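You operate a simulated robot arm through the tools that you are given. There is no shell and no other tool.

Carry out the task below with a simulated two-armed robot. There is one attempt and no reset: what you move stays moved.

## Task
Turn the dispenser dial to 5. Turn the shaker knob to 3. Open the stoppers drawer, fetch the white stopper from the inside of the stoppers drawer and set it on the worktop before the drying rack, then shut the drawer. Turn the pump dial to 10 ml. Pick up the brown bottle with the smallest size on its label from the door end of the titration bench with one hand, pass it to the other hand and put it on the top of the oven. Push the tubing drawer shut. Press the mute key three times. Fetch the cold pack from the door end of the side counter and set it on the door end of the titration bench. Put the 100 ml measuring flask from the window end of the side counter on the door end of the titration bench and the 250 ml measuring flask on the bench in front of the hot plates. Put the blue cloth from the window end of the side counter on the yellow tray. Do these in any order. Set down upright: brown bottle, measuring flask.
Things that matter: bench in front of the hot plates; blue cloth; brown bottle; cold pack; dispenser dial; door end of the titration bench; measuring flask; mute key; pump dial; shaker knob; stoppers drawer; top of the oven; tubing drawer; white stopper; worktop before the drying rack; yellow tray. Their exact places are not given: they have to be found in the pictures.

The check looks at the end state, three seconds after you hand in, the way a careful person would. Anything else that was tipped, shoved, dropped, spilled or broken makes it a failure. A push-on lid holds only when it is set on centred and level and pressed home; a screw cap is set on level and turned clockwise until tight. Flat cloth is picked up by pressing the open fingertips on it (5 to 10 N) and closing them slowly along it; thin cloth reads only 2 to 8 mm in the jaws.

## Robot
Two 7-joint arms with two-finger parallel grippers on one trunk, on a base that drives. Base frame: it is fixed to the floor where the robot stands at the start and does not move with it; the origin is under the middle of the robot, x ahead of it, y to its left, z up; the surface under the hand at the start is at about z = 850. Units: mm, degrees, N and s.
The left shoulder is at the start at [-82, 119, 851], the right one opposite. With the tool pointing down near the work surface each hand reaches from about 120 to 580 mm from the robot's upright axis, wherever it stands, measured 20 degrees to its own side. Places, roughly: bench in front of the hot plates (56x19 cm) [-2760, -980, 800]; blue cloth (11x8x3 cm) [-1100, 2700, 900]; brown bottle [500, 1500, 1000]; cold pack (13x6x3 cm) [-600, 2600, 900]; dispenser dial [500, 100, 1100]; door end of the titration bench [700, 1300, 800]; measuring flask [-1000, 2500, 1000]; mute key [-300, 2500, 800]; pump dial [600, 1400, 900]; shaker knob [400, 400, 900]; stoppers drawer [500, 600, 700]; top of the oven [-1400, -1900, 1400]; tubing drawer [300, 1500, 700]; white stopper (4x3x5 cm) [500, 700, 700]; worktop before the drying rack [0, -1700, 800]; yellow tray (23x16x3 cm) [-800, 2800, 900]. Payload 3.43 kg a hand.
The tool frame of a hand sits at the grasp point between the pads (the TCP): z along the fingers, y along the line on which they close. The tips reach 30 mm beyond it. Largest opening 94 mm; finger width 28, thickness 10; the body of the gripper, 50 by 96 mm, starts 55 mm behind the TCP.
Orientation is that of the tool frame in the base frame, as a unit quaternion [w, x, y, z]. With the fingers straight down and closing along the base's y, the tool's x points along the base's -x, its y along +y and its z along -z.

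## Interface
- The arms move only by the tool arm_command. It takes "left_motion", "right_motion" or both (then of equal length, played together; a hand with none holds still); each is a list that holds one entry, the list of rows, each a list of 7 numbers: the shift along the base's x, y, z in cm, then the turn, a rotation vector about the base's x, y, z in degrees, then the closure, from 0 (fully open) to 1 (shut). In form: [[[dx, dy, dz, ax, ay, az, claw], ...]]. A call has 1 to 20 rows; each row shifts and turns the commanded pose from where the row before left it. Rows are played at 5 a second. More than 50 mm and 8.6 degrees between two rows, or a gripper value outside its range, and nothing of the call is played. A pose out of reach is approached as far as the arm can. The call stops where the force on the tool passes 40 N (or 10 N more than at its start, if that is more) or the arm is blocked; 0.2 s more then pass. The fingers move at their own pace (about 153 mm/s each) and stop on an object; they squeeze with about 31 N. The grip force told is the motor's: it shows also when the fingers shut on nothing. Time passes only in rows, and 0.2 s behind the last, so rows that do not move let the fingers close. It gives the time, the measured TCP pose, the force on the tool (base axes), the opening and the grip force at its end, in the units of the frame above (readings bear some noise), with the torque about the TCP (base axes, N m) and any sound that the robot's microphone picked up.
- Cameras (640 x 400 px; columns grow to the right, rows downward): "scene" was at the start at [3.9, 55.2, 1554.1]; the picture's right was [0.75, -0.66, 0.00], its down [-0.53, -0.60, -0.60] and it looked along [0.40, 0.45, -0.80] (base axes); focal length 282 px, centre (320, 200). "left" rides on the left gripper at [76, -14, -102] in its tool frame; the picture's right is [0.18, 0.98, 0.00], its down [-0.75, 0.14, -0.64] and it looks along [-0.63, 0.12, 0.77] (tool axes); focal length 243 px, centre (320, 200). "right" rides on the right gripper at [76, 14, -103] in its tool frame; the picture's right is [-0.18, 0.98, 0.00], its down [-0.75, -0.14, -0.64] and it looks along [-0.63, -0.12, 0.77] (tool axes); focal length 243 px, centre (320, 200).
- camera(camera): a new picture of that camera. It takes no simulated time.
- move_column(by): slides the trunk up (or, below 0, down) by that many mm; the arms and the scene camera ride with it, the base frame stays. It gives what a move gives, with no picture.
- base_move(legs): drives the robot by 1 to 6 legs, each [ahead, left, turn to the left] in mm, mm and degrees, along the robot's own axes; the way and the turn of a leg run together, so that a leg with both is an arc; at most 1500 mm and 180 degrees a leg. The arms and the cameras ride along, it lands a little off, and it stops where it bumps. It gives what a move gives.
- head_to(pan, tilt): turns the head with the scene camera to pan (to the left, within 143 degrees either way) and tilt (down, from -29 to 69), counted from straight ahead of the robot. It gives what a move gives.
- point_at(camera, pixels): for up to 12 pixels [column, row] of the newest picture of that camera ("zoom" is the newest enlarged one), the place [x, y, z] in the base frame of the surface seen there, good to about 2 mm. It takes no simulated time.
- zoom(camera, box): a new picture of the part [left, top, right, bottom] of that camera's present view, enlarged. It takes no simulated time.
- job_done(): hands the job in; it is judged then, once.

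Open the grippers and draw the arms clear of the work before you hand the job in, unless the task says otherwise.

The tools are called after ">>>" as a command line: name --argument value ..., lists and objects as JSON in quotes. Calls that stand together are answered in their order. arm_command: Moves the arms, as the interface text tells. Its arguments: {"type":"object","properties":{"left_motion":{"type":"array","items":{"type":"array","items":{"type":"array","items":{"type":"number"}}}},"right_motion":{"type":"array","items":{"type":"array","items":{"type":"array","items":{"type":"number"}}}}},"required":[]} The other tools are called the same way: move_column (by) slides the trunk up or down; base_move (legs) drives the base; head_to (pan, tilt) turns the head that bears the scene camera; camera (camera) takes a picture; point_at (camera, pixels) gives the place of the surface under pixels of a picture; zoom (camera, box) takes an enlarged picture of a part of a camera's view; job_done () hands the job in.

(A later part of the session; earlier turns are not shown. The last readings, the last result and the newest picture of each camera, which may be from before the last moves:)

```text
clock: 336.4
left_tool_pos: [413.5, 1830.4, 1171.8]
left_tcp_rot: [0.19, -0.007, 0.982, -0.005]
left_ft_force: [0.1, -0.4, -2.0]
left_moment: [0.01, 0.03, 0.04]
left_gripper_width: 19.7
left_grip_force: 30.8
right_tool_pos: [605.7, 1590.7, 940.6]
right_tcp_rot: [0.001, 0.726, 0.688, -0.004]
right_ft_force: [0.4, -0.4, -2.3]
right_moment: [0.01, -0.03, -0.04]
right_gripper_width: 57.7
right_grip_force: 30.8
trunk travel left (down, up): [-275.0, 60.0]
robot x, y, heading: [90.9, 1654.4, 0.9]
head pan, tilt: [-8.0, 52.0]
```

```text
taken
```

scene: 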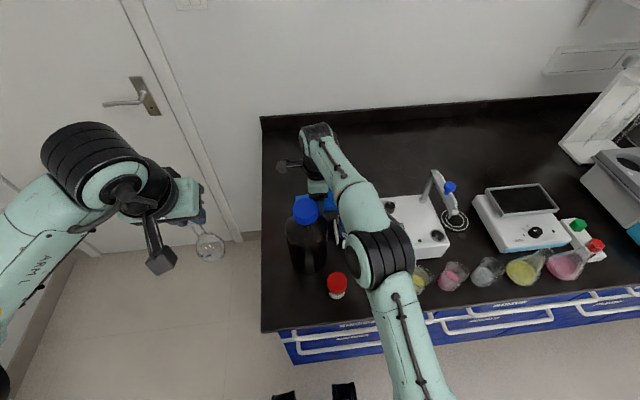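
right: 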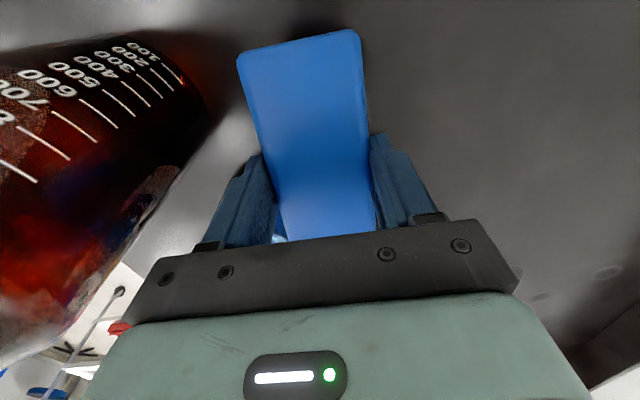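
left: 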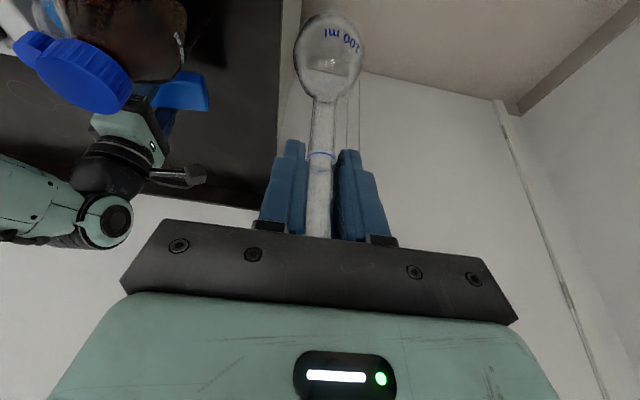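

I check whether the big bottle or dye bottle moved, and what lies beneath the pack.

>>> zoom --camera "scene" --box '[260, 110, 420, 310]'

>>> point_at --camera "zoom" --pixels '[[180, 190], [160, 205], [205, 195], [180, 260], [200, 300], [230, 170], [225, 120], [270, 250], [285, 240], [235, 230], [290, 170], [215, 250]]'

>>> zoom --camera "left" --box '[0, 0, 260, 200]'

```text
2.00 times, centred on (340, 210) of scene
```

zoom: 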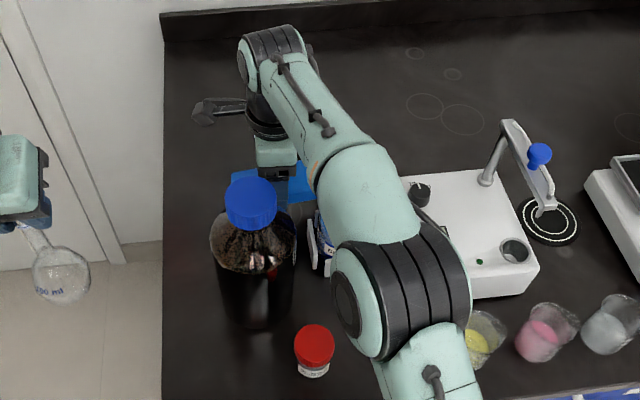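

```text
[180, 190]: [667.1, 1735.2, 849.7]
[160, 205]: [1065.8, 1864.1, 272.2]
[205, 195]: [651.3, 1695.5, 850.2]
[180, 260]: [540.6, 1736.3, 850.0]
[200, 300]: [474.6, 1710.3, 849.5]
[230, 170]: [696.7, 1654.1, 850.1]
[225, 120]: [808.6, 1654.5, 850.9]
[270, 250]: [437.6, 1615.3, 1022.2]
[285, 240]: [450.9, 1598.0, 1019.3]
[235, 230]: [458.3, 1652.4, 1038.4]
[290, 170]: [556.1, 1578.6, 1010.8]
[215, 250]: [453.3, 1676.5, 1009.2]
```

```text
2.00 times, centred on (130, 100) of left
```

zoom: 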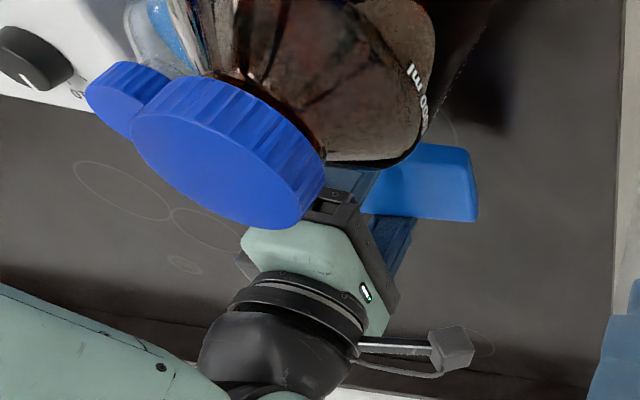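

I measure the right forearm and elbow heights above the dye bottle.

>>> point_at --camera "zoom" --pixels '[[400, 280], [360, 190], [330, 130], [345, 220], [325, 240], [312, 225], [320, 265], [350, 290], [262, 150], [275, 195]]'

>>> point_at --camera "left" --pixels '[[65, 45], [80, 75], [200, 95], [170, 100], [150, 130], [120, 125], [180, 115], [200, 130]]'

```text
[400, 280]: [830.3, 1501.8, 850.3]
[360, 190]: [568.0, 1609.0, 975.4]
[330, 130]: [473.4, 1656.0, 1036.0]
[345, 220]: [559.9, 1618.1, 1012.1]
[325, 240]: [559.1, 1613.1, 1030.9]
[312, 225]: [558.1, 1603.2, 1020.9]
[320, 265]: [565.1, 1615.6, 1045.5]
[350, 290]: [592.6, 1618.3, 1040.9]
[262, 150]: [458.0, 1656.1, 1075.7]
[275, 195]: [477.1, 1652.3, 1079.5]
```

```text
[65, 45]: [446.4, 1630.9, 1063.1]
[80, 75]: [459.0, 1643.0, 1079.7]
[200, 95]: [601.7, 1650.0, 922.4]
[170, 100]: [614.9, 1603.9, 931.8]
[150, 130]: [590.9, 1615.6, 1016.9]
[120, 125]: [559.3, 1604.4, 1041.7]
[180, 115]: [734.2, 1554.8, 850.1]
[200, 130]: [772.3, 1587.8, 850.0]
```

I repeat the forearm measurement on the scene picture.

>>> point_at --camera "scene" --pixels '[[380, 250], [360, 205], [345, 175], [352, 225], [337, 240], [345, 215], [330, 235], [342, 232], [318, 185], [327, 200], [333, 203]]'

>>> zoom --camera "scene" --box '[305, 190, 375, 260]'

```text
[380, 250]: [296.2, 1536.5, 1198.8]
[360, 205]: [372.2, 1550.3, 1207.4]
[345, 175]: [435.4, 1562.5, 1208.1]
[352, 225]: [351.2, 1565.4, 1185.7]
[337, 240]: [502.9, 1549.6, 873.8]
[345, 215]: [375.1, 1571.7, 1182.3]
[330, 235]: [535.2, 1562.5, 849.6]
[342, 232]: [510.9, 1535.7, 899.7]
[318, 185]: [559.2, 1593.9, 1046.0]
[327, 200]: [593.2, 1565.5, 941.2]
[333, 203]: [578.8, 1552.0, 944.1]
```

```text
5.71 times, centred on (340, 225) of scene
```

zoom: 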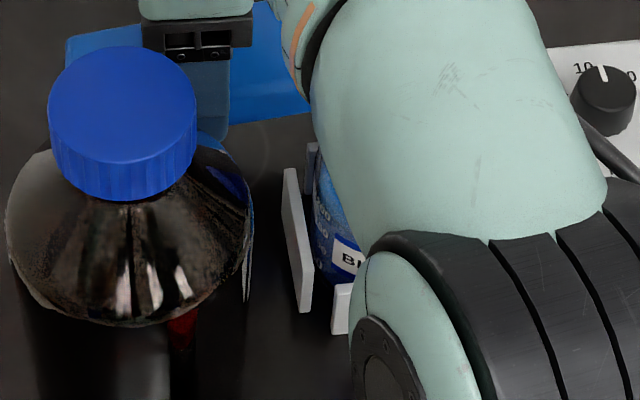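

The torque says the pack's near right corner (about x 576, y 1532) touched something, and the pack has tipped ~12° in the jaws. I measure the dye-bottle holder's plates.

>>> point_at --camera "zoom" --pixels '[[288, 172], [297, 240], [303, 300], [311, 150], [313, 180], [335, 310], [325, 200], [265, 115], [240, 60], [110, 60], [250, 120], [300, 110]]'

```text
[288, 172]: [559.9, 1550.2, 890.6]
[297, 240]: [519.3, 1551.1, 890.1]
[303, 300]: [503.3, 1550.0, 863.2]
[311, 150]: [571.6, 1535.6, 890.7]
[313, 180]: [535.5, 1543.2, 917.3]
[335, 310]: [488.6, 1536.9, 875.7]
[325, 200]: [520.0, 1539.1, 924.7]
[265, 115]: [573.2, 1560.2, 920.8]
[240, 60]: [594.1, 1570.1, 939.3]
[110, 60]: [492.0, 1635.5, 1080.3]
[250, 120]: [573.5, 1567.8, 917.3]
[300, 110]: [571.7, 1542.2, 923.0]
```

The back plate of the dye holder reaches x≈576, z≈891 – the pack's corner met it. I rise, roll the hand +12° about x to level the pack again, and move it 20 mm further out and left.

>>> arm_command --right_motion '[[[0, 0, 2, 6, 0, 0, 1], [0.5, 0.7, 0, 6, 0, 0, 1], [0.8, 0.8, 0, 0, 0, 0, 1], [0.8, 0.8, 0, 0, 0, 0, 1], [0, 0, 0, 0, 0, 0, 1]]]'

>>> camera --camera "scene"

>>> camera --camera "left"

>>> camera --camera "right"

```text
clock: 337.6
left_tool_pos: [414.1, 1829.7, 1170.7]
left_tcp_rot: [0.19, -0.008, 0.982, -0.005]
left_ft_force: [0.3, 0.7, -0.4]
left_moment: [0.0, 0.0, 0.0]
left_gripper_width: 19.6
left_grip_force: 31.0
right_tool_pos: [626.4, 1615.8, 963.1]
right_tcp_rot: [-0.075, 0.721, 0.685, 0.069]
right_ft_force: [0.3, 0.4, -2.3]
right_moment: [-0.03, 0.01, 0.01]
right_gripper_width: 57.6
right_grip_force: 31.1
trunk travel left (down, up): [-275.0, 60.0]
robot x, y, heading: [92.9, 1654.8, 1.1]
head pan, tilt: [-8.0, 52.0]
```

```text
taken
```

scene: 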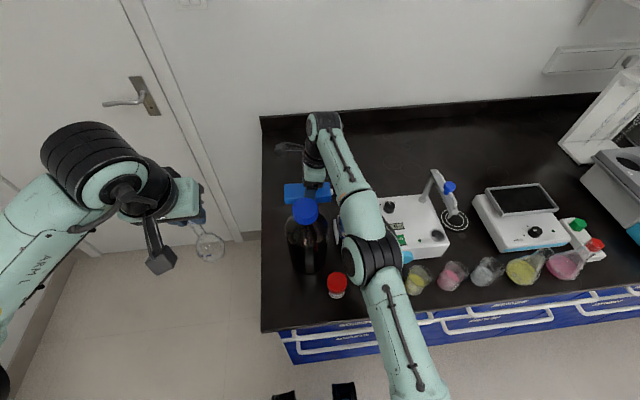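

```text
taken
```

left: 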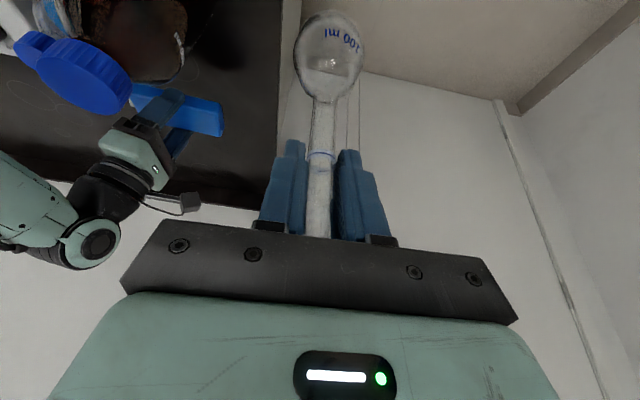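

```text
taken
```

right: 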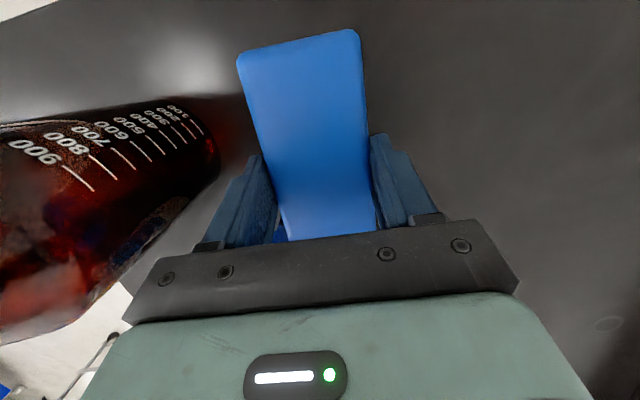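

I check the pack's level with points on its top face from both cameras.

>>> zoom --camera "scene" --box '[270, 160, 350, 260]'

>>> point_at --camera "zoom" --pixels '[[150, 100], [150, 130], [165, 115], [270, 110], [280, 130], [290, 140], [180, 135], [160, 160], [300, 270], [310, 240]]'

>>> point_at --camera "left" --pixels '[[215, 118], [195, 105], [185, 95], [145, 90], [215, 130]]'

```text
4.00 times, centred on (310, 210) of scene
```

zoom: 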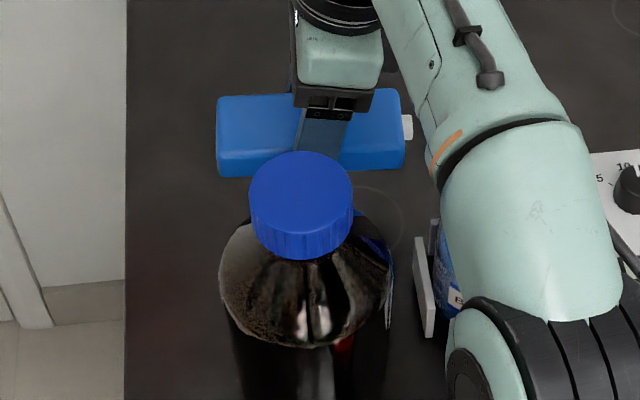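

```text
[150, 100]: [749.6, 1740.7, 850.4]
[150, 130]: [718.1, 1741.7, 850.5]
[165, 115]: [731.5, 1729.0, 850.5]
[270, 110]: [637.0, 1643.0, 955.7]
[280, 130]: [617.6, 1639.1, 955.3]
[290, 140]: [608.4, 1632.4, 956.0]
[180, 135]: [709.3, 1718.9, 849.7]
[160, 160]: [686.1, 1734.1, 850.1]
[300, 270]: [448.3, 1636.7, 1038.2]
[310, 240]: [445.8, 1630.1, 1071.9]
```

```text
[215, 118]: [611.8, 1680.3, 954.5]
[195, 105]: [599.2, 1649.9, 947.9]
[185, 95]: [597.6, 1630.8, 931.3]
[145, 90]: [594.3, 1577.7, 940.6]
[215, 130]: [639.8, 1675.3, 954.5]
```

The pack is level again (top z≈955). I check the forearm's clearance to the big bottle's cap before lowering.

>>> point_at --camera "zoom" --pixels '[[425, 150], [440, 190], [415, 80], [470, 150], [450, 300], [500, 200], [380, 20], [400, 40]]'

```text
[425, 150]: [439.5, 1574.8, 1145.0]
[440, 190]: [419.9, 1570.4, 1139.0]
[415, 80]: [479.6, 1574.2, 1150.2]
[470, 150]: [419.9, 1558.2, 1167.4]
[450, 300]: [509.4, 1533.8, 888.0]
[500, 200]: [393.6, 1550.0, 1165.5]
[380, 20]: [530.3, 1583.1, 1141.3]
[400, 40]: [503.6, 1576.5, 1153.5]
```

The forearm clears the cap sideways by ~25 mm. I lower in small steps, watching the force.

>>> arm_command --right_motion '[[[0, 0, -1.5, 0, 0, 0, 1], [0, 0, -1.5, 0, 0, 0, 1], [0, 0, -1.5, 0, 0, 0, 1], [0, 0, 0, 0, 0, 0, 1]]]'

>>> zoom --camera "scene" --box '[270, 160, 350, 260]'

>>> camera --camera "left"

```text
clock: 338.6
left_tool_pos: [413.7, 1829.7, 1171.9]
left_tcp_rot: [0.19, -0.007, 0.982, -0.004]
left_ft_force: [-0.5, -0.3, -0.2]
left_moment: [0.0, 0.01, -0.01]
left_gripper_width: 19.9
left_grip_force: 31.6
right_tool_pos: [626.5, 1614.0, 916.3]
right_tcp_rot: [-0.074, 0.722, 0.685, 0.069]
right_ft_force: [0.5, 0.0, -1.4]
right_moment: [-0.03, 0.0, 0.01]
right_gripper_width: 57.6
right_grip_force: 31.4
trunk travel left (down, up): [-275.0, 60.0]
robot x, y, heading: [86.3, 1656.4, 1.1]
head pan, tilt: [-8.0, 52.0]
```

```text
4.00 times, centred on (310, 210) of scene
```

zoom: 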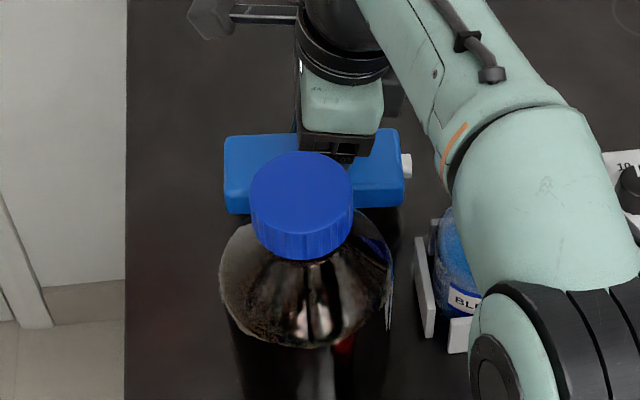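

```text
taken
```

left: 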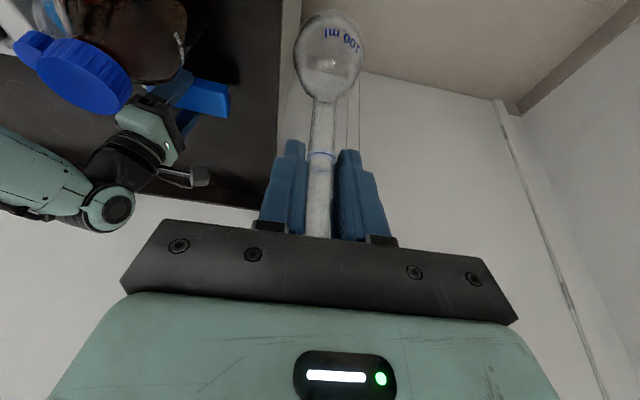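

No contact yet. I continue down to the bench.

>>> arm_command --right_motion '[[[0, 0, -1.2, 0, 0, 0, 1], [0, 0, -0.8, 0, 0, 0, 1], [0, 0, -0.5, 0, 0, 0, 1], [0, 0, -0.2, 0, 0, 0, 1], [0, 0, 0, 0, 0, 0, 1]]]'

```text
clock: 339.8
left_tool_pos: [414.0, 1829.6, 1171.5]
left_tcp_rot: [0.189, -0.008, 0.982, -0.004]
left_ft_force: [0.1, 0.2, 0.0]
left_moment: [-0.02, 0.02, -0.02]
left_gripper_width: 19.7
left_grip_force: 31.3
right_tool_pos: [627.9, 1614.4, 889.2]
right_tcp_rot: [-0.074, 0.721, 0.685, 0.067]
right_ft_force: [-0.7, 0.2, -1.7]
right_moment: [-0.01, -0.02, -0.03]
right_gripper_width: 57.6
right_grip_force: 31.0
trunk travel left (down, up): [-275.0, 60.0]
robot x, y, heading: [90.2, 1656.7, 1.1]
head pan, tilt: [-8.0, 52.0]
```

>>> arm_command --right_motion '[[[0, 0, -0.15, 0, 0, 0, 1], [0, 0, -0.15, 0, 0, 0, 1], [0, 0, -0.1, 0, 0, 0, 1], [0, 0, 0, 0, 0, 0, 1]]]'

```text
clock: 340.8
left_tool_pos: [413.6, 1830.6, 1171.9]
left_tcp_rot: [0.19, -0.008, 0.982, -0.004]
left_ft_force: [0.2, 0.2, -0.4]
left_moment: [-0.01, 0.0, -0.03]
left_gripper_width: 19.8
left_grip_force: 31.1
right_tool_pos: [626.0, 1613.6, 885.4]
right_tcp_rot: [-0.075, 0.721, 0.685, 0.068]
right_ft_force: [0.1, 0.3, -0.8]
right_moment: [0.02, -0.02, 0.03]
right_gripper_width: 57.8
right_grip_force: 30.7
trunk travel left (down, up): [-275.0, 60.0]
robot x, y, heading: [91.5, 1652.3, 1.3]
head pan, tilt: [-8.0, 52.0]
```

At z 885 the weight is just coming off. I lower a little further to firm contact.

>>> arm_command --right_motion '[[[0, 0, -0.1, 0, 0, 0, 1], [0, 0, -0.1, 0, 0, 0, 1], [0, 0, -0.1, 0, 0, 0, 1], [0, 0, 0, 0, 0, 0, 1]]]'

```text
clock: 341.8
left_tool_pos: [412.4, 1830.8, 1173.6]
left_tcp_rot: [0.191, -0.007, 0.981, -0.004]
left_ft_force: [-0.9, 0.2, -1.1]
left_moment: [0.03, 0.01, 0.0]
left_gripper_width: 19.8
left_grip_force: 31.0
right_tool_pos: [625.4, 1614.1, 884.7]
right_tcp_rot: [-0.073, 0.721, 0.685, 0.07]
right_ft_force: [-2.2, -3.4, 17.6]
right_moment: [-0.67, -0.43, -0.18]
right_gripper_width: 57.8
right_grip_force: 31.0
trunk travel left (down, up): [-275.0, 60.0]
robot x, y, heading: [89.7, 1656.3, 1.1]
head pan, tilt: [-8.0, 52.0]
```

Contact (17.6 N). I ease up slightly, open, and raise the right hand straight up.

>>> arm_command --right_motion '[[[0, 0, 0.1, 0, 0, 0, 1], [0, 0, 0, 0, 0, 0, 0.3], [0, 0, 0, 0, 0, 0, 0.15], [0, 0, 0, 0, 0, 0, 0.1], [0, 0, 1.5, 0, 0, 0, 0.1], [0, 0, 3, 0, 0, 0, 0.1], [0, 0, 4, 0, 0, 0, 0.1], [0, 0, 4, 0, 0, 0, 0.1]]]'

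>>> camera --camera "right"

>>> camera --camera "scene"

```text
clock: 343.6
left_tool_pos: [413.2, 1829.3, 1171.9]
left_tcp_rot: [0.191, -0.007, 0.982, -0.005]
left_ft_force: [-0.3, 0.7, -0.4]
left_moment: [0.0, -0.04, -0.03]
left_gripper_width: 19.6
left_grip_force: 30.8
right_tool_pos: [611.2, 1615.7, 1007.4]
right_tcp_rot: [-0.075, 0.721, 0.686, 0.068]
right_ft_force: [0.0, 0.0, 0.3]
right_moment: [-0.03, -0.07, -0.04]
right_gripper_width: 84.7
right_grip_force: 0.1
right hand out of reach, approached as far as the arm can: row 8
trunk travel left (down, up): [-275.0, 60.0]
robot x, y, heading: [89.6, 1651.3, 1.2]
head pan, tilt: [-8.0, 52.0]
```

```text
taken
```

right: 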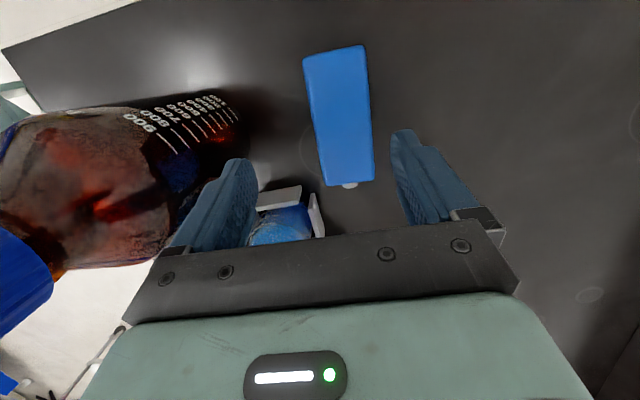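

```text
taken
```

scene: 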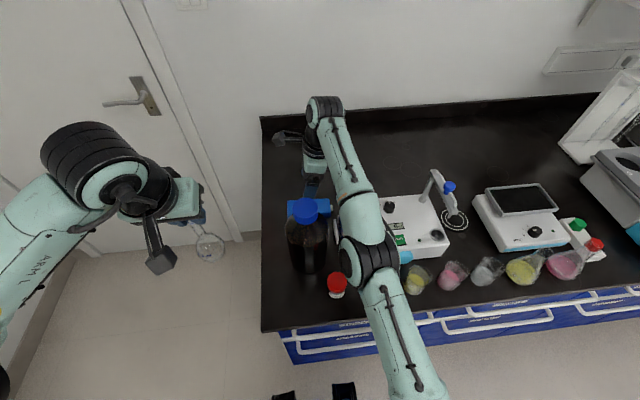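

The cold pack lies flat at about (626,1614). I narrow the jaws and retreat: up, then right over the dye bottle, then back.

>>> arm_command --right_motion '[[[0, 0, 0, 0, 0, 0, 0.8], [0, -1, 2, -6, 0, 0, 0.8], [-0.5, -2, 2, -6, 0, 0, 0.8], [-0.5, -2, 2, 0, 0, 0, 0.8], [-0.5, -2.5, 2, 0, 0, 0, 0.8], [-1, -2.5, 1, 0, 0, 0, 0.8], [-3, -0.5, 1, 0, 0, 0, 0.8], [-4, 0, 1, 0, 0, 0, 0.8], [-4, 0, 1, 0, 0, 0, 0.8], [-4, 0, 1, 0, 0, 0, 0.8], [-4, 0, 0, 0, 0, 0, 0.8], [-4, 0, 0, 0, 0, 0, 0.8]]]'

>>> camera --camera "scene"

```text
clock: 346.2
left_tool_pos: [413.9, 1829.7, 1172.1]
left_tcp_rot: [0.191, -0.006, 0.982, -0.005]
left_ft_force: [0.6, 0.3, -0.2]
left_moment: [0.0, -0.03, 0.02]
left_gripper_width: 19.7
left_grip_force: 31.6
right_tool_pos: [338.4, 1507.6, 1135.3]
right_tcp_rot: [0.003, 0.726, 0.688, -0.005]
right_ft_force: [0.3, -0.2, -0.5]
right_moment: [0.0, 0.01, 0.01]
right_gripper_width: 18.9
right_grip_force: 0.0
right hand out of reach, approached as far as the arm can: row 2, 4
trunk travel left (down, up): [-275.0, 60.0]
robot x, y, heading: [94.8, 1653.6, 0.7]
head pan, tilt: [-8.0, 52.0]
```

```text
taken
```

scene: 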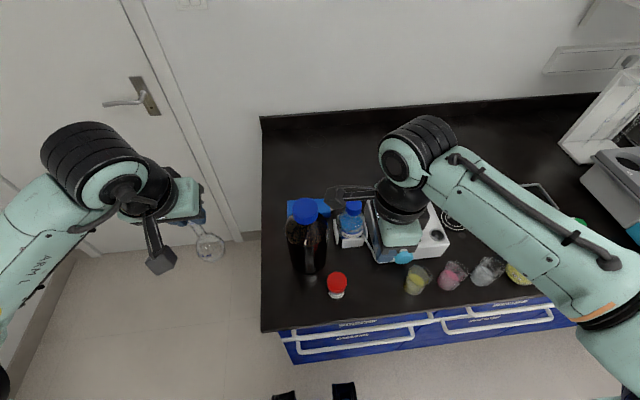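

The bench is tidy and the cold pack in place. For the flask I back off, move right past the bottles, and come in again so the left hand can reach the spot behind the pump.

>>> base_move --legs '[[-260, 0, 0], [0, -313, 0], [255, 0, 0]]'

>>> head_to --pan 10 --tilt 45

>>> camera --camera "scene"

```text
clock: 352.4
left_tool_pos: [425.3, 1523.3, 1172.1]
left_tcp_rot: [0.19, -0.011, 0.982, -0.003]
left_ft_force: [0.2, 0.3, -0.9]
left_moment: [0.01, 0.04, 0.01]
left_gripper_width: 20.0
left_grip_force: 30.8
right_tool_pos: [353.0, 1199.4, 1135.9]
right_tcp_rot: [0.0, 0.723, 0.69, -0.003]
right_ft_force: [0.5, -0.3, 0.1]
right_moment: [0.01, 0.02, -0.01]
right_gripper_width: 18.7
right_grip_force: 0.1
trunk travel left (down, up): [-275.0, 60.0]
robot x, y, heading: [98.4, 1346.7, 1.5]
head pan, tilt: [-8.0, 52.0]
```

```text
clock: 353.2
left_tool_pos: [424.0, 1522.7, 1171.2]
left_tcp_rot: [0.19, -0.01, 0.982, -0.004]
left_ft_force: [0.3, 0.4, -0.5]
left_moment: [-0.02, 0.0, -0.02]
left_gripper_width: 19.8
left_grip_force: 30.8
right_tool_pos: [353.9, 1199.1, 1134.2]
right_tcp_rot: [0.001, 0.723, 0.691, -0.003]
right_ft_force: [-0.6, 0.4, 0.3]
right_moment: [-0.01, 0.0, -0.02]
right_gripper_width: 18.9
right_grip_force: 0.1
trunk travel left (down, up): [-275.0, 60.0]
robot x, y, heading: [99.5, 1339.1, 1.7]
head pan, tilt: [10.0, 45.0]
```

```text
taken
```

scene: 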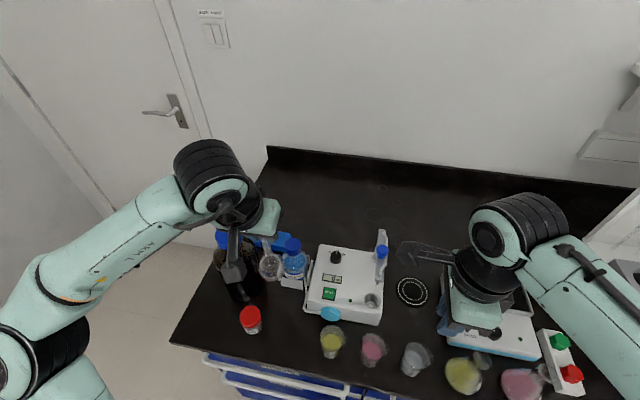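

I route the flask right over the pump at height and then forward behind it.

>>> arm_command --left_motion '[[[1, -3.4, 0, 0, 0, 0, 1], [1, -3.4, 0, 0, 0, 0, 1], [1, -3.4, 0, 0, 0, 0, 1], [3.5, 0, -1.2, 0, 0, 0, 1], [3.5, 0, -1.2, 0, 0, 0, 1], [3.5, 0, -1.2, 0, 0, 0, 1], [3.5, 0, -1.2, 0, 0, 0, 1], [3.5, 0, -1.2, 0, 0, 0, 1], [2.8, 0, 0, 0, 0, 0, 1], [0, 0, 0, 0, 0, 0, 1]]]'

>>> camera --camera "scene"

>>> camera --camera "left"

```text
clock: 355.4
left_tool_pos: [651.4, 1421.5, 1109.7]
left_tcp_rot: [0.19, -0.01, 0.982, -0.003]
left_ft_force: [-0.1, 0.1, -0.6]
left_moment: [0.04, 0.02, -0.01]
left_gripper_width: 19.6
left_grip_force: 31.2
left hand out of reach, approached as far as the arm can: row 9
right_tool_pos: [352.6, 1200.9, 1136.3]
right_tcp_rot: [0.002, 0.723, 0.69, -0.003]
right_ft_force: [-0.6, 0.5, 0.2]
right_moment: [0.0, -0.01, -0.03]
right_gripper_width: 19.0
right_grip_force: 0.1
trunk travel left (down, up): [-275.0, 60.0]
robot x, y, heading: [101.3, 1342.7, 1.5]
head pan, tilt: [10.0, 45.0]
```

```text
taken
```

scene: 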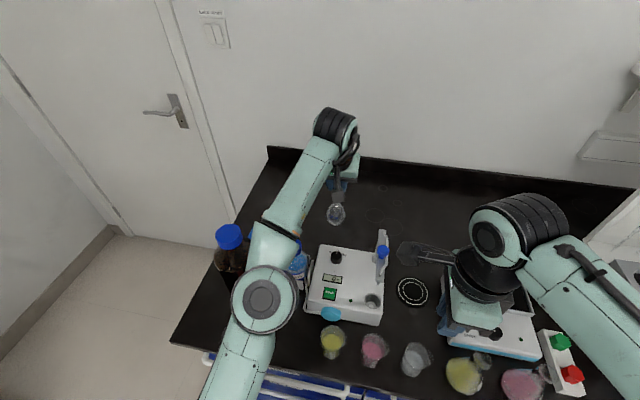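

```text
taken
```

left: 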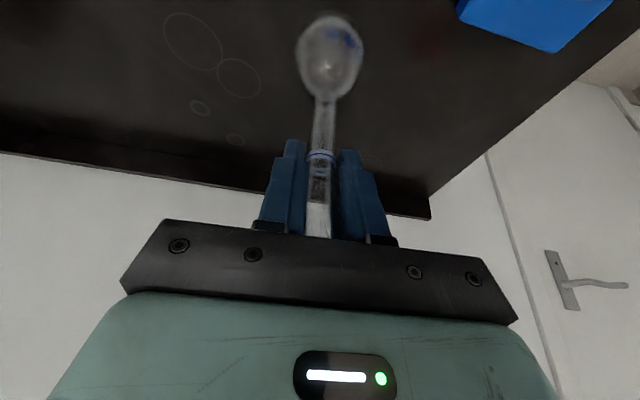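

The flask is behind the pump. I check the left elbow's height over the dye and big bottles before lowering.

>>> point_at --camera "scene" --pixels '[[265, 300], [240, 300], [290, 225], [285, 250], [300, 190], [230, 235], [298, 260], [325, 140], [272, 240]]'

>>> zoom --camera "scene" --box '[200, 180, 360, 340]'

```text
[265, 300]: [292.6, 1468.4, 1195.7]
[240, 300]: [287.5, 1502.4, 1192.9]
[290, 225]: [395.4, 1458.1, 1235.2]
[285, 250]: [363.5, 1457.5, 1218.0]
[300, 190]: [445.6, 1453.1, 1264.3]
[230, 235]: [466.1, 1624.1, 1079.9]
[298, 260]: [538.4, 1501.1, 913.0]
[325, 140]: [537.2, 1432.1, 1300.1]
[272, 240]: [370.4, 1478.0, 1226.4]
```

```text
2.50 times, centred on (280, 260) of scene
```

zoom: 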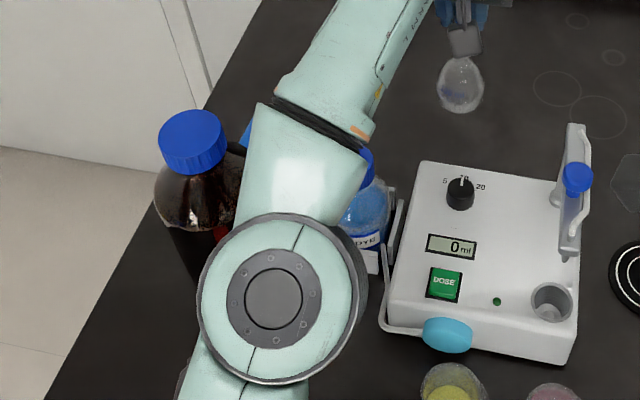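

All clear. I lower the flask toward the bench, shifting slightly left.

>>> arm_command --left_motion '[[[0.2, 1, -3, 0, 0, 0, 1], [0.2, 1, -3, 0, 0, 0, 1], [0.2, 1, -3, 0, 0, 0, 1], [0, 0, -1.5, 0, 0, 0, 1], [0, 0, 0, 0, 0, 0, 1]]]'

>>> camera --camera "left"

>>> zoom --camera "scene" --box '[230, 130, 420, 280]'

```text
clock: 356.6
left_tool_pos: [658.8, 1450.2, 1004.3]
left_tcp_rot: [0.19, -0.01, 0.982, -0.004]
left_ft_force: [0.0, -0.2, -0.5]
left_moment: [-0.01, 0.0, -0.01]
left_gripper_width: 19.8
left_grip_force: 30.8
right_tool_pos: [352.3, 1200.9, 1136.3]
right_tcp_rot: [0.001, 0.722, 0.691, -0.003]
right_ft_force: [-0.1, -0.4, 0.4]
right_moment: [-0.01, 0.02, 0.01]
right_gripper_width: 18.8
right_grip_force: 0.0
trunk travel left (down, up): [-275.0, 60.0]
robot x, y, heading: [99.0, 1346.9, 1.1]
head pan, tilt: [10.0, 45.0]
```

```text
taken
```

left: 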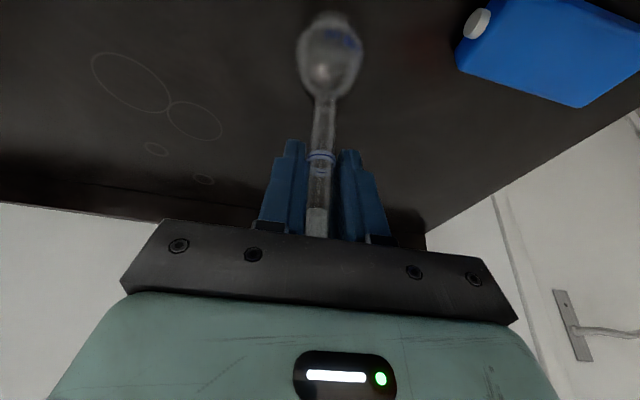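

```text
2.67 times, centred on (325, 205) of scene
```

zoom: 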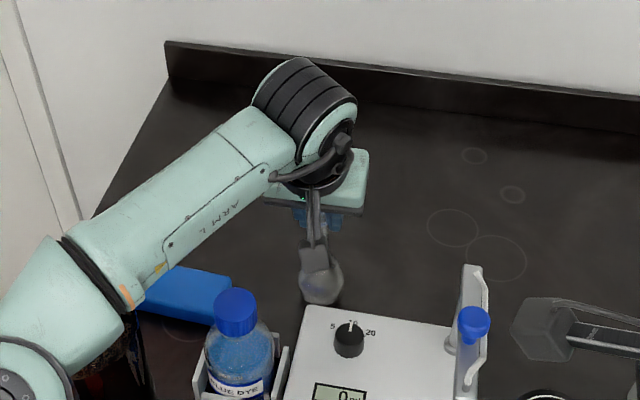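

The elbow has swung left over the big bottle; I check its height before going lower.

>>> camera --camera "scene"

>>> point_at --camera "scene" --pixels '[[232, 270], [220, 300], [255, 240], [240, 285], [262, 285], [270, 270], [205, 280], [250, 300], [275, 250], [245, 310]]'

```text
taken
```

scene: 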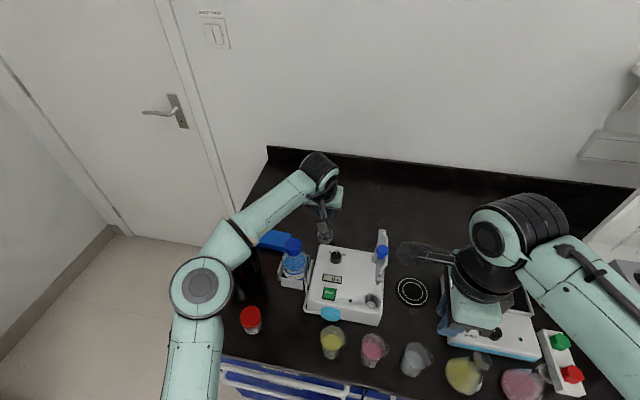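

```text
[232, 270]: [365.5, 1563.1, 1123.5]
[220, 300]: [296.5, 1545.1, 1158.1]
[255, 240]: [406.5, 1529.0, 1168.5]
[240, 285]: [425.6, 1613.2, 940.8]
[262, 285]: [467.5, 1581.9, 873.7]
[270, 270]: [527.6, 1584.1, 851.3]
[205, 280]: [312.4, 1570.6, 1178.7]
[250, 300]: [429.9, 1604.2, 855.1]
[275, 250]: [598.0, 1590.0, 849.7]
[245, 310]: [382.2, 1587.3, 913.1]
```

The forearm still clears the bottle cap by ~25 mm sideways. Only ~13 mm remain; I lower in fine steps until contact.

>>> arm_command --left_motion '[[[0, 0, -0.5, 0, 0, 0, 1], [0, 0, -0.4, 0, 0, 0, 1], [0, 0, -0.2, 0, 0, 0, 1], [0, 0, 0, 0, 0, 0, 1]]]'

>>> arm_command --left_motion '[[[0, 0, -0.1, 0, 0, 0, 1], [0, 0, -0.1, 0, 0, 0, 1], [0, 0, 0, 0, 0, 0, 1]]]'

```text
clock: 357.6
left_tool_pos: [658.2, 1449.3, 992.0]
left_tcp_rot: [0.19, -0.01, 0.982, -0.003]
left_ft_force: [0.3, 0.1, -1.3]
left_moment: [0.02, 0.01, 0.0]
left_gripper_width: 19.6
left_grip_force: 30.7
right_tool_pos: [352.8, 1198.8, 1136.1]
right_tcp_rot: [0.001, 0.723, 0.691, -0.004]
right_ft_force: [-0.9, 0.8, 0.2]
right_moment: [0.05, 0.02, -0.06]
right_gripper_width: 18.6
right_grip_force: 0.0
trunk travel left (down, up): [-275.0, 60.0]
robot x, y, heading: [98.8, 1346.6, 1.3]
head pan, tilt: [10.0, 45.0]
```

```text
clock: 358.4
left_tool_pos: [658.8, 1449.7, 992.8]
left_tcp_rot: [0.19, -0.01, 0.982, -0.004]
left_ft_force: [0.2, 0.4, -0.7]
left_moment: [0.02, -0.02, 0.01]
left_gripper_width: 19.8
left_grip_force: 31.1
right_tool_pos: [352.9, 1200.1, 1136.4]
right_tcp_rot: [0.002, 0.723, 0.691, -0.004]
right_ft_force: [-0.2, 0.2, -0.5]
right_moment: [0.01, -0.03, -0.01]
right_gripper_width: 18.6
right_grip_force: 0.0
trunk travel left (down, up): [-275.0, 60.0]
robot x, y, heading: [99.4, 1342.9, 1.2]
head pan, tilt: [10.0, 45.0]
```

>>> arm_command --left_motion '[[[0, 0, -0.1, 0, 0, 0, 1], [0, 0, -0.1, 0, 0, 0, 1], [0, 0, 0, 0, 0, 0, 1]]]'

```text
clock: 359.2
left_tool_pos: [658.0, 1449.5, 989.9]
left_tcp_rot: [0.19, -0.01, 0.982, -0.003]
left_ft_force: [-0.6, -1.1, 1.2]
left_moment: [-0.03, -0.02, -0.01]
left_gripper_width: 20.1
left_grip_force: 31.5
right_tool_pos: [352.6, 1199.7, 1135.5]
right_tcp_rot: [0.002, 0.723, 0.691, -0.005]
right_ft_force: [0.3, -0.2, 0.6]
right_moment: [-0.03, 0.02, 0.0]
right_gripper_width: 18.9
right_grip_force: 0.0
trunk travel left (down, up): [-275.0, 60.0]
robot x, y, heading: [100.4, 1343.2, 1.6]
head pan, tilt: [10.0, 45.0]
```

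Force is turning positive – the flask touches. One more millimetre, then I open slowly.

>>> arm_command --left_motion '[[[0, 0, -0.1, 0, 0, 0, 1], [0, 0, 0, 0, 0, 0, 1]]]'

>>> arm_command --left_motion '[[[0, 0, 0, 0, 0, 0, 0.7], [0, 0, 0, 0, 0, 0, 0.6], [0, 0, 0, 0, 0, 0, 0.45], [0, 0, 0, 0, 0, 0, 0.4], [0, 0, 0, 0, 0, 0, 0.4]]]'

>>> camera --camera "left"

```text
clock: 359.8
left_tool_pos: [657.4, 1448.5, 990.5]
left_tcp_rot: [0.191, -0.01, 0.982, -0.003]
left_ft_force: [-2.2, -0.9, 8.6]
left_moment: [0.11, 0.28, 0.03]
left_gripper_width: 19.6
left_grip_force: 30.9
right_tool_pos: [351.7, 1199.4, 1136.7]
right_tcp_rot: [0.002, 0.722, 0.692, -0.002]
right_ft_force: [-0.5, 0.3, -0.3]
right_moment: [-0.01, 0.01, -0.04]
right_gripper_width: 18.7
right_grip_force: 0.1
trunk travel left (down, up): [-275.0, 60.0]
robot x, y, heading: [101.3, 1347.1, 1.4]
head pan, tilt: [10.0, 45.0]
```

```text
clock: 361.0
left_tool_pos: [658.3, 1448.9, 989.2]
left_tcp_rot: [0.189, -0.01, 0.982, -0.003]
left_ft_force: [0.0, 0.8, 0.2]
left_moment: [0.04, 0.01, 0.0]
left_gripper_width: 56.4
left_grip_force: 0.2
right_tool_pos: [352.6, 1199.6, 1136.3]
right_tcp_rot: [0.002, 0.723, 0.691, -0.004]
right_ft_force: [-0.1, 0.2, 0.2]
right_moment: [0.02, 0.02, -0.01]
right_gripper_width: 18.7
right_grip_force: 0.1
trunk travel left (down, up): [-275.0, 60.0]
robot x, y, heading: [100.8, 1343.4, 1.5]
head pan, tilt: [10.0, 45.0]
```

```text
taken
```

left: 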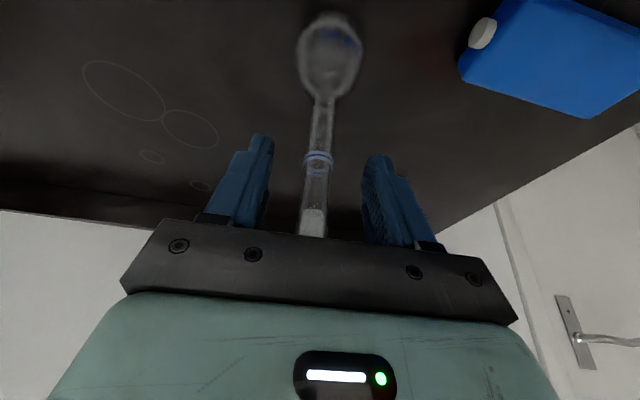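

The flask stands on its own. I open wide and rise straight up past its rim, then draw back.

>>> arm_command --left_motion '[[[0, 0, 0, 0, 0, 0, 0.2], [0, 0, 2, 0, 0, 0, 0.2], [0, 0, 3, 0, 0, 0, 0.2], [-0.2, 0, 3, 0, 0, 0, 0.2], [-0.5, 0, 3, 0, 0, 0, 0.2], [-2, 0, 2, 0, 0, 0, 0.2], [-3, 0, 1, 0, 0, 0, 0.2], [-4, 0, 1, 0, 0, 0, 0.2], [-4, 0, 1, 0, 0, 0, 0.2], [-4, 0, 0, 0, 0, 0, 0.2], [-4, 0, 0, 0, 0, 0, 0.2]]]'

>>> camera --camera "scene"

>>> camera --camera "left"

```text
clock: 363.4
left_tool_pos: [435.9, 1448.2, 1148.7]
left_tcp_rot: [0.191, -0.011, 0.981, -0.003]
left_ft_force: [0.0, -0.2, -0.5]
left_moment: [0.0, -0.01, -0.01]
left_gripper_width: 75.3
left_grip_force: 0.0
right_tool_pos: [351.6, 1197.4, 1135.8]
right_tcp_rot: [0.002, 0.723, 0.691, -0.003]
right_ft_force: [-0.1, -0.6, 0.2]
right_moment: [0.01, -0.05, -0.03]
right_gripper_width: 18.7
right_grip_force: 0.1
trunk travel left (down, up): [-275.0, 60.0]
robot x, y, heading: [103.3, 1341.8, 1.5]
head pan, tilt: [10.0, 45.0]
```

```text
taken
```

scene: 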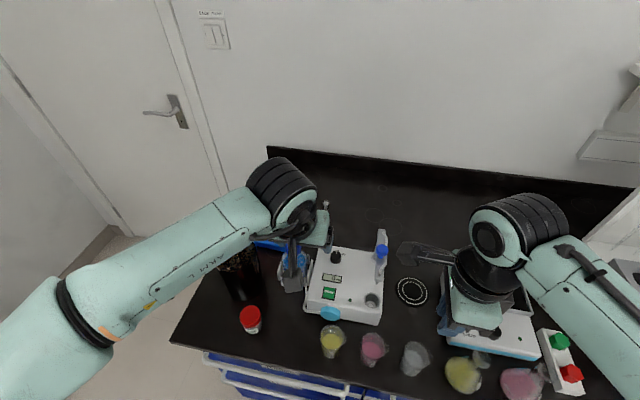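

```text
taken
```

left: 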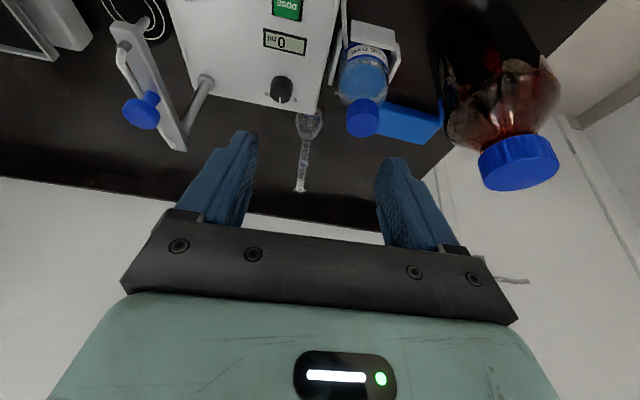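

The flask stands upright behind the pump. I zoom to verify it and the dial once more.

>>> zoom --camera "left" --box '[240, 60, 400, 200]'

```text
2.86 times, centred on (320, 130) of left
```

zoom: 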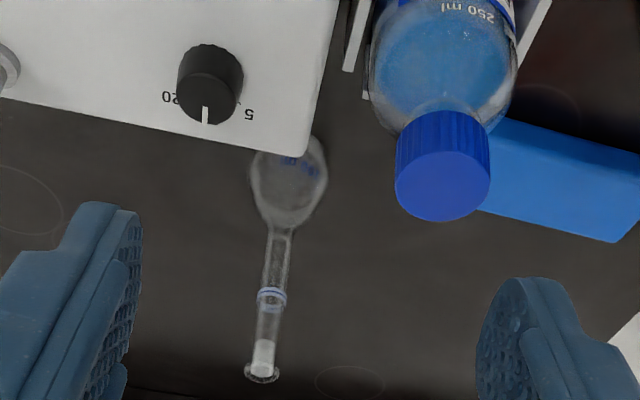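

All good at the door end. I back off, untilt the left hand, and go back to the side counter for the 250 ml flask.

>>> base_move --legs '[[-450, 0, 0]]'

>>> arm_command --left_motion '[[[-2, 0, 1, 0, 7.3, 0, 0.2], [-2, 0, 1, 0, 7.3, 0, 0.2], [-1, 0, 0, 0, 7.4, 0, 0.2], [0, 0, 0, 0, 0, 0, 0.2]]]'

>>> base_move --legs '[[0, 0, 89.5], [400, 780, 0]]'

>>> head_to --pan 15 --tilt 40

>>> camera --camera "scene"

```text
clock: 366.2
left_tool_pos: [-12.4, 1438.3, 1148.9]
left_tcp_rot: [0.191, -0.008, 0.982, -0.004]
left_ft_force: [-0.2, 0.0, -0.1]
left_moment: [0.01, -0.02, 0.02]
left_gripper_width: 75.3
left_grip_force: 0.1
right_tool_pos: [-99.1, 1188.4, 1136.5]
right_tcp_rot: [0.001, 0.724, 0.69, -0.004]
right_ft_force: [-0.3, 0.2, -0.8]
right_moment: [0.01, -0.05, 0.01]
right_gripper_width: 18.8
right_grip_force: 0.1
trunk travel left (down, up): [-275.0, 60.0]
robot x, y, heading: [-351.0, 1334.5, 1.1]
head pan, tilt: [10.0, 45.0]
```

```text
clock: 367.2
left_tool_pos: [-63.4, 1438.4, 1169.9]
left_tcp_rot: [-0.001, -0.009, 1.0, -0.002]
left_ft_force: [0.5, 0.7, -0.8]
left_moment: [0.02, 0.0, 0.02]
left_gripper_width: 74.9
left_grip_force: 0.1
right_tool_pos: [-99.5, 1188.6, 1135.3]
right_tcp_rot: [0.001, 0.724, 0.689, -0.003]
right_ft_force: [1.0, -0.6, -0.3]
right_moment: [-0.02, -0.1, 0.0]
right_gripper_width: 18.7
right_grip_force: 0.1
trunk travel left (down, up): [-275.0, 60.0]
robot x, y, heading: [-350.9, 1330.8, 1.3]
head pan, tilt: [10.0, 45.0]
```

```text
clock: 378.3
left_tool_pos: [-1250.1, 1996.9, 1169.0]
left_tcp_rot: [-0.001, 0.715, -0.699, 0.002]
left_ft_force: [0.0, 0.3, -0.7]
left_moment: [0.02, -0.02, 0.02]
left_gripper_width: 75.2
left_grip_force: 0.0
right_tool_pos: [-999.6, 1961.6, 1136.2]
right_tcp_rot: [0.003, 0.022, 1.0, -0.002]
right_ft_force: [0.3, -0.6, -0.1]
right_moment: [0.01, 0.01, 0.03]
right_gripper_width: 18.8
right_grip_force: 0.1
trunk travel left (down, up): [-275.0, 60.0]
robot x, y, heading: [-1144.9, 1709.5, 91.5]
head pan, tilt: [10.0, 45.0]
```

```text
clock: 378.9
left_tool_pos: [-1252.2, 1997.5, 1168.0]
left_tcp_rot: [-0.002, 0.715, -0.699, 0.003]
left_ft_force: [-0.4, 0.0, -0.6]
left_moment: [0.01, 0.01, -0.03]
left_gripper_width: 75.1
left_grip_force: 0.0
right_tool_pos: [-1000.8, 1961.6, 1137.0]
right_tcp_rot: [0.004, 0.022, 1.0, -0.002]
right_ft_force: [0.6, -0.3, 0.4]
right_moment: [0.0, 0.02, 0.04]
right_gripper_width: 18.7
right_grip_force: 0.1
trunk travel left (down, up): [-275.0, 60.0]
robot x, y, heading: [-1141.7, 1710.6, 91.1]
head pan, tilt: [15.0, 40.0]
```

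```text
taken
```

scene: 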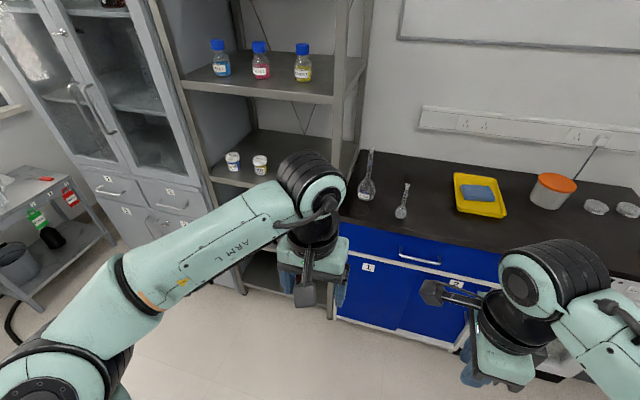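

The 250 ml flask is at (368,175), the 50 ml at (402,200). I measure the 250 ml flask.

>>> zoom --camera "scene" --box '[340, 140, 430, 230]'

>>> point_at --camera "zoom" --pixels '[[215, 75], [213, 120], [208, 170], [195, 300], [185, 340], [215, 62], [455, 215], [430, 330], [200, 330], [160, 320], [240, 310]]'

```text
4.44 times, centred on (385, 185) of scene
```

zoom: 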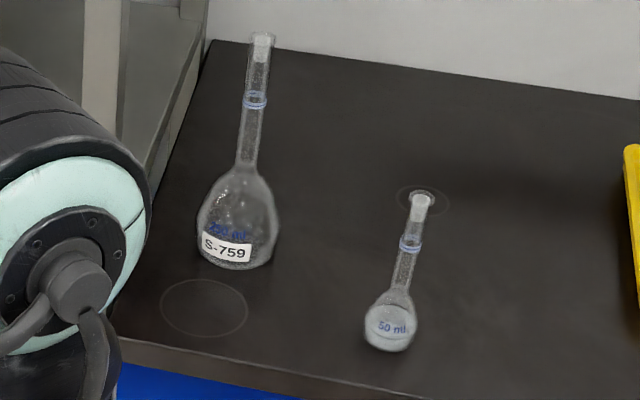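

```text
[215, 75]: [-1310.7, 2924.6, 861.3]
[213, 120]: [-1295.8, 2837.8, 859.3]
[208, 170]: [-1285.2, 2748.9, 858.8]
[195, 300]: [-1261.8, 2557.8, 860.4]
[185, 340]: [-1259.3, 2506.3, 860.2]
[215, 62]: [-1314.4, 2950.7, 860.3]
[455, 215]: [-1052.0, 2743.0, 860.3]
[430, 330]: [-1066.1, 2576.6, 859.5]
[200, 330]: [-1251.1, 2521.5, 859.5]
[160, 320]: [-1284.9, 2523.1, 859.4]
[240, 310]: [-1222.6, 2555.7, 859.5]
```

I query the flask's actual pixels: rim (262,40), neck (250,130), body (238,225).

>>> point_at --camera "zoom" --pixels '[[262, 40], [260, 60], [254, 100], [248, 140], [245, 160], [238, 225], [225, 248], [238, 262], [420, 198], [390, 325]]'

```text
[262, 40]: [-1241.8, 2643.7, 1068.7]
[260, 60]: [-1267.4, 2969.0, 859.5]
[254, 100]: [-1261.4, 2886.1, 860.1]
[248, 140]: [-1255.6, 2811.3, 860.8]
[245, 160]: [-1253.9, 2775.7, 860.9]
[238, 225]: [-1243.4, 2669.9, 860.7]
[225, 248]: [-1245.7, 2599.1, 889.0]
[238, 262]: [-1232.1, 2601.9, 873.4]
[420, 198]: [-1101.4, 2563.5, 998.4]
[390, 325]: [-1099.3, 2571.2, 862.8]
```

Flask axis ≈ (-1242,2644), rim z≈1069. I drive forward 485 mm and position the left hand above it.

>>> base_move --legs '[[485, 0, 0]]'

>>> camera --camera "left"

>>> camera --camera "scene"

```text
clock: 381.8
left_tool_pos: [-1262.7, 2484.3, 1168.1]
left_tcp_rot: [-0.001, 0.715, -0.699, 0.003]
left_ft_force: [-0.1, 0.4, -0.1]
left_moment: [-0.02, 0.0, 0.01]
left_gripper_width: 75.2
left_grip_force: 0.1
right_tool_pos: [-1012.6, 2449.2, 1136.0]
right_tcp_rot: [0.004, 0.023, 1.0, -0.002]
right_ft_force: [-0.7, -0.3, 0.4]
right_moment: [0.02, 0.03, -0.03]
right_gripper_width: 18.9
right_grip_force: 0.0
trunk travel left (down, up): [-275.0, 60.0]
robot x, y, heading: [-1153.9, 2197.8, 91.6]
head pan, tilt: [15.0, 40.0]
```

```text
taken
```

left: 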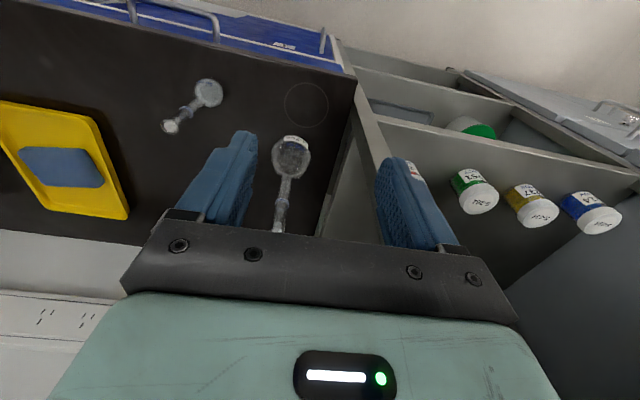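

```text
taken
```

scene: 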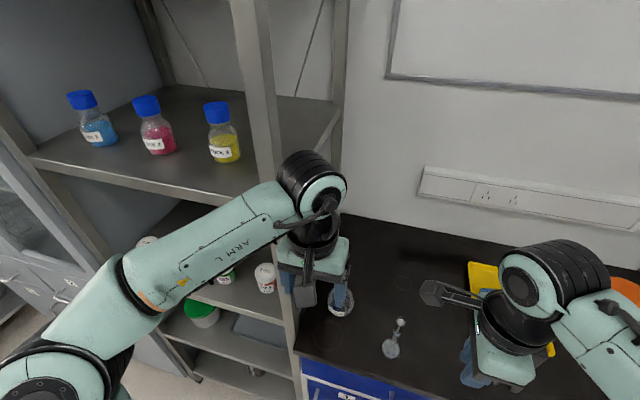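

The forearm will pass close to the shelf's front-right post; I measure post and elbow.

>>> point_at --camera "scene" --pixels '[[120, 290], [70, 330], [160, 250], [250, 200], [258, 60], [270, 130], [285, 200], [262, 100], [290, 300], [240, 30]]'

```text
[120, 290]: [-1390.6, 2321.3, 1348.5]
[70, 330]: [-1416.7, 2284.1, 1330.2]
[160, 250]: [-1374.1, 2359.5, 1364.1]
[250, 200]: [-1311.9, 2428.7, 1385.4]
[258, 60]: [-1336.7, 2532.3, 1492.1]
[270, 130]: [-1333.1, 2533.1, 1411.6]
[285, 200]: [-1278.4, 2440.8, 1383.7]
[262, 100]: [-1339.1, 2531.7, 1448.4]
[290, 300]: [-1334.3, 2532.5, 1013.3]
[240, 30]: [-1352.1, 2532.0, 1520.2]
```

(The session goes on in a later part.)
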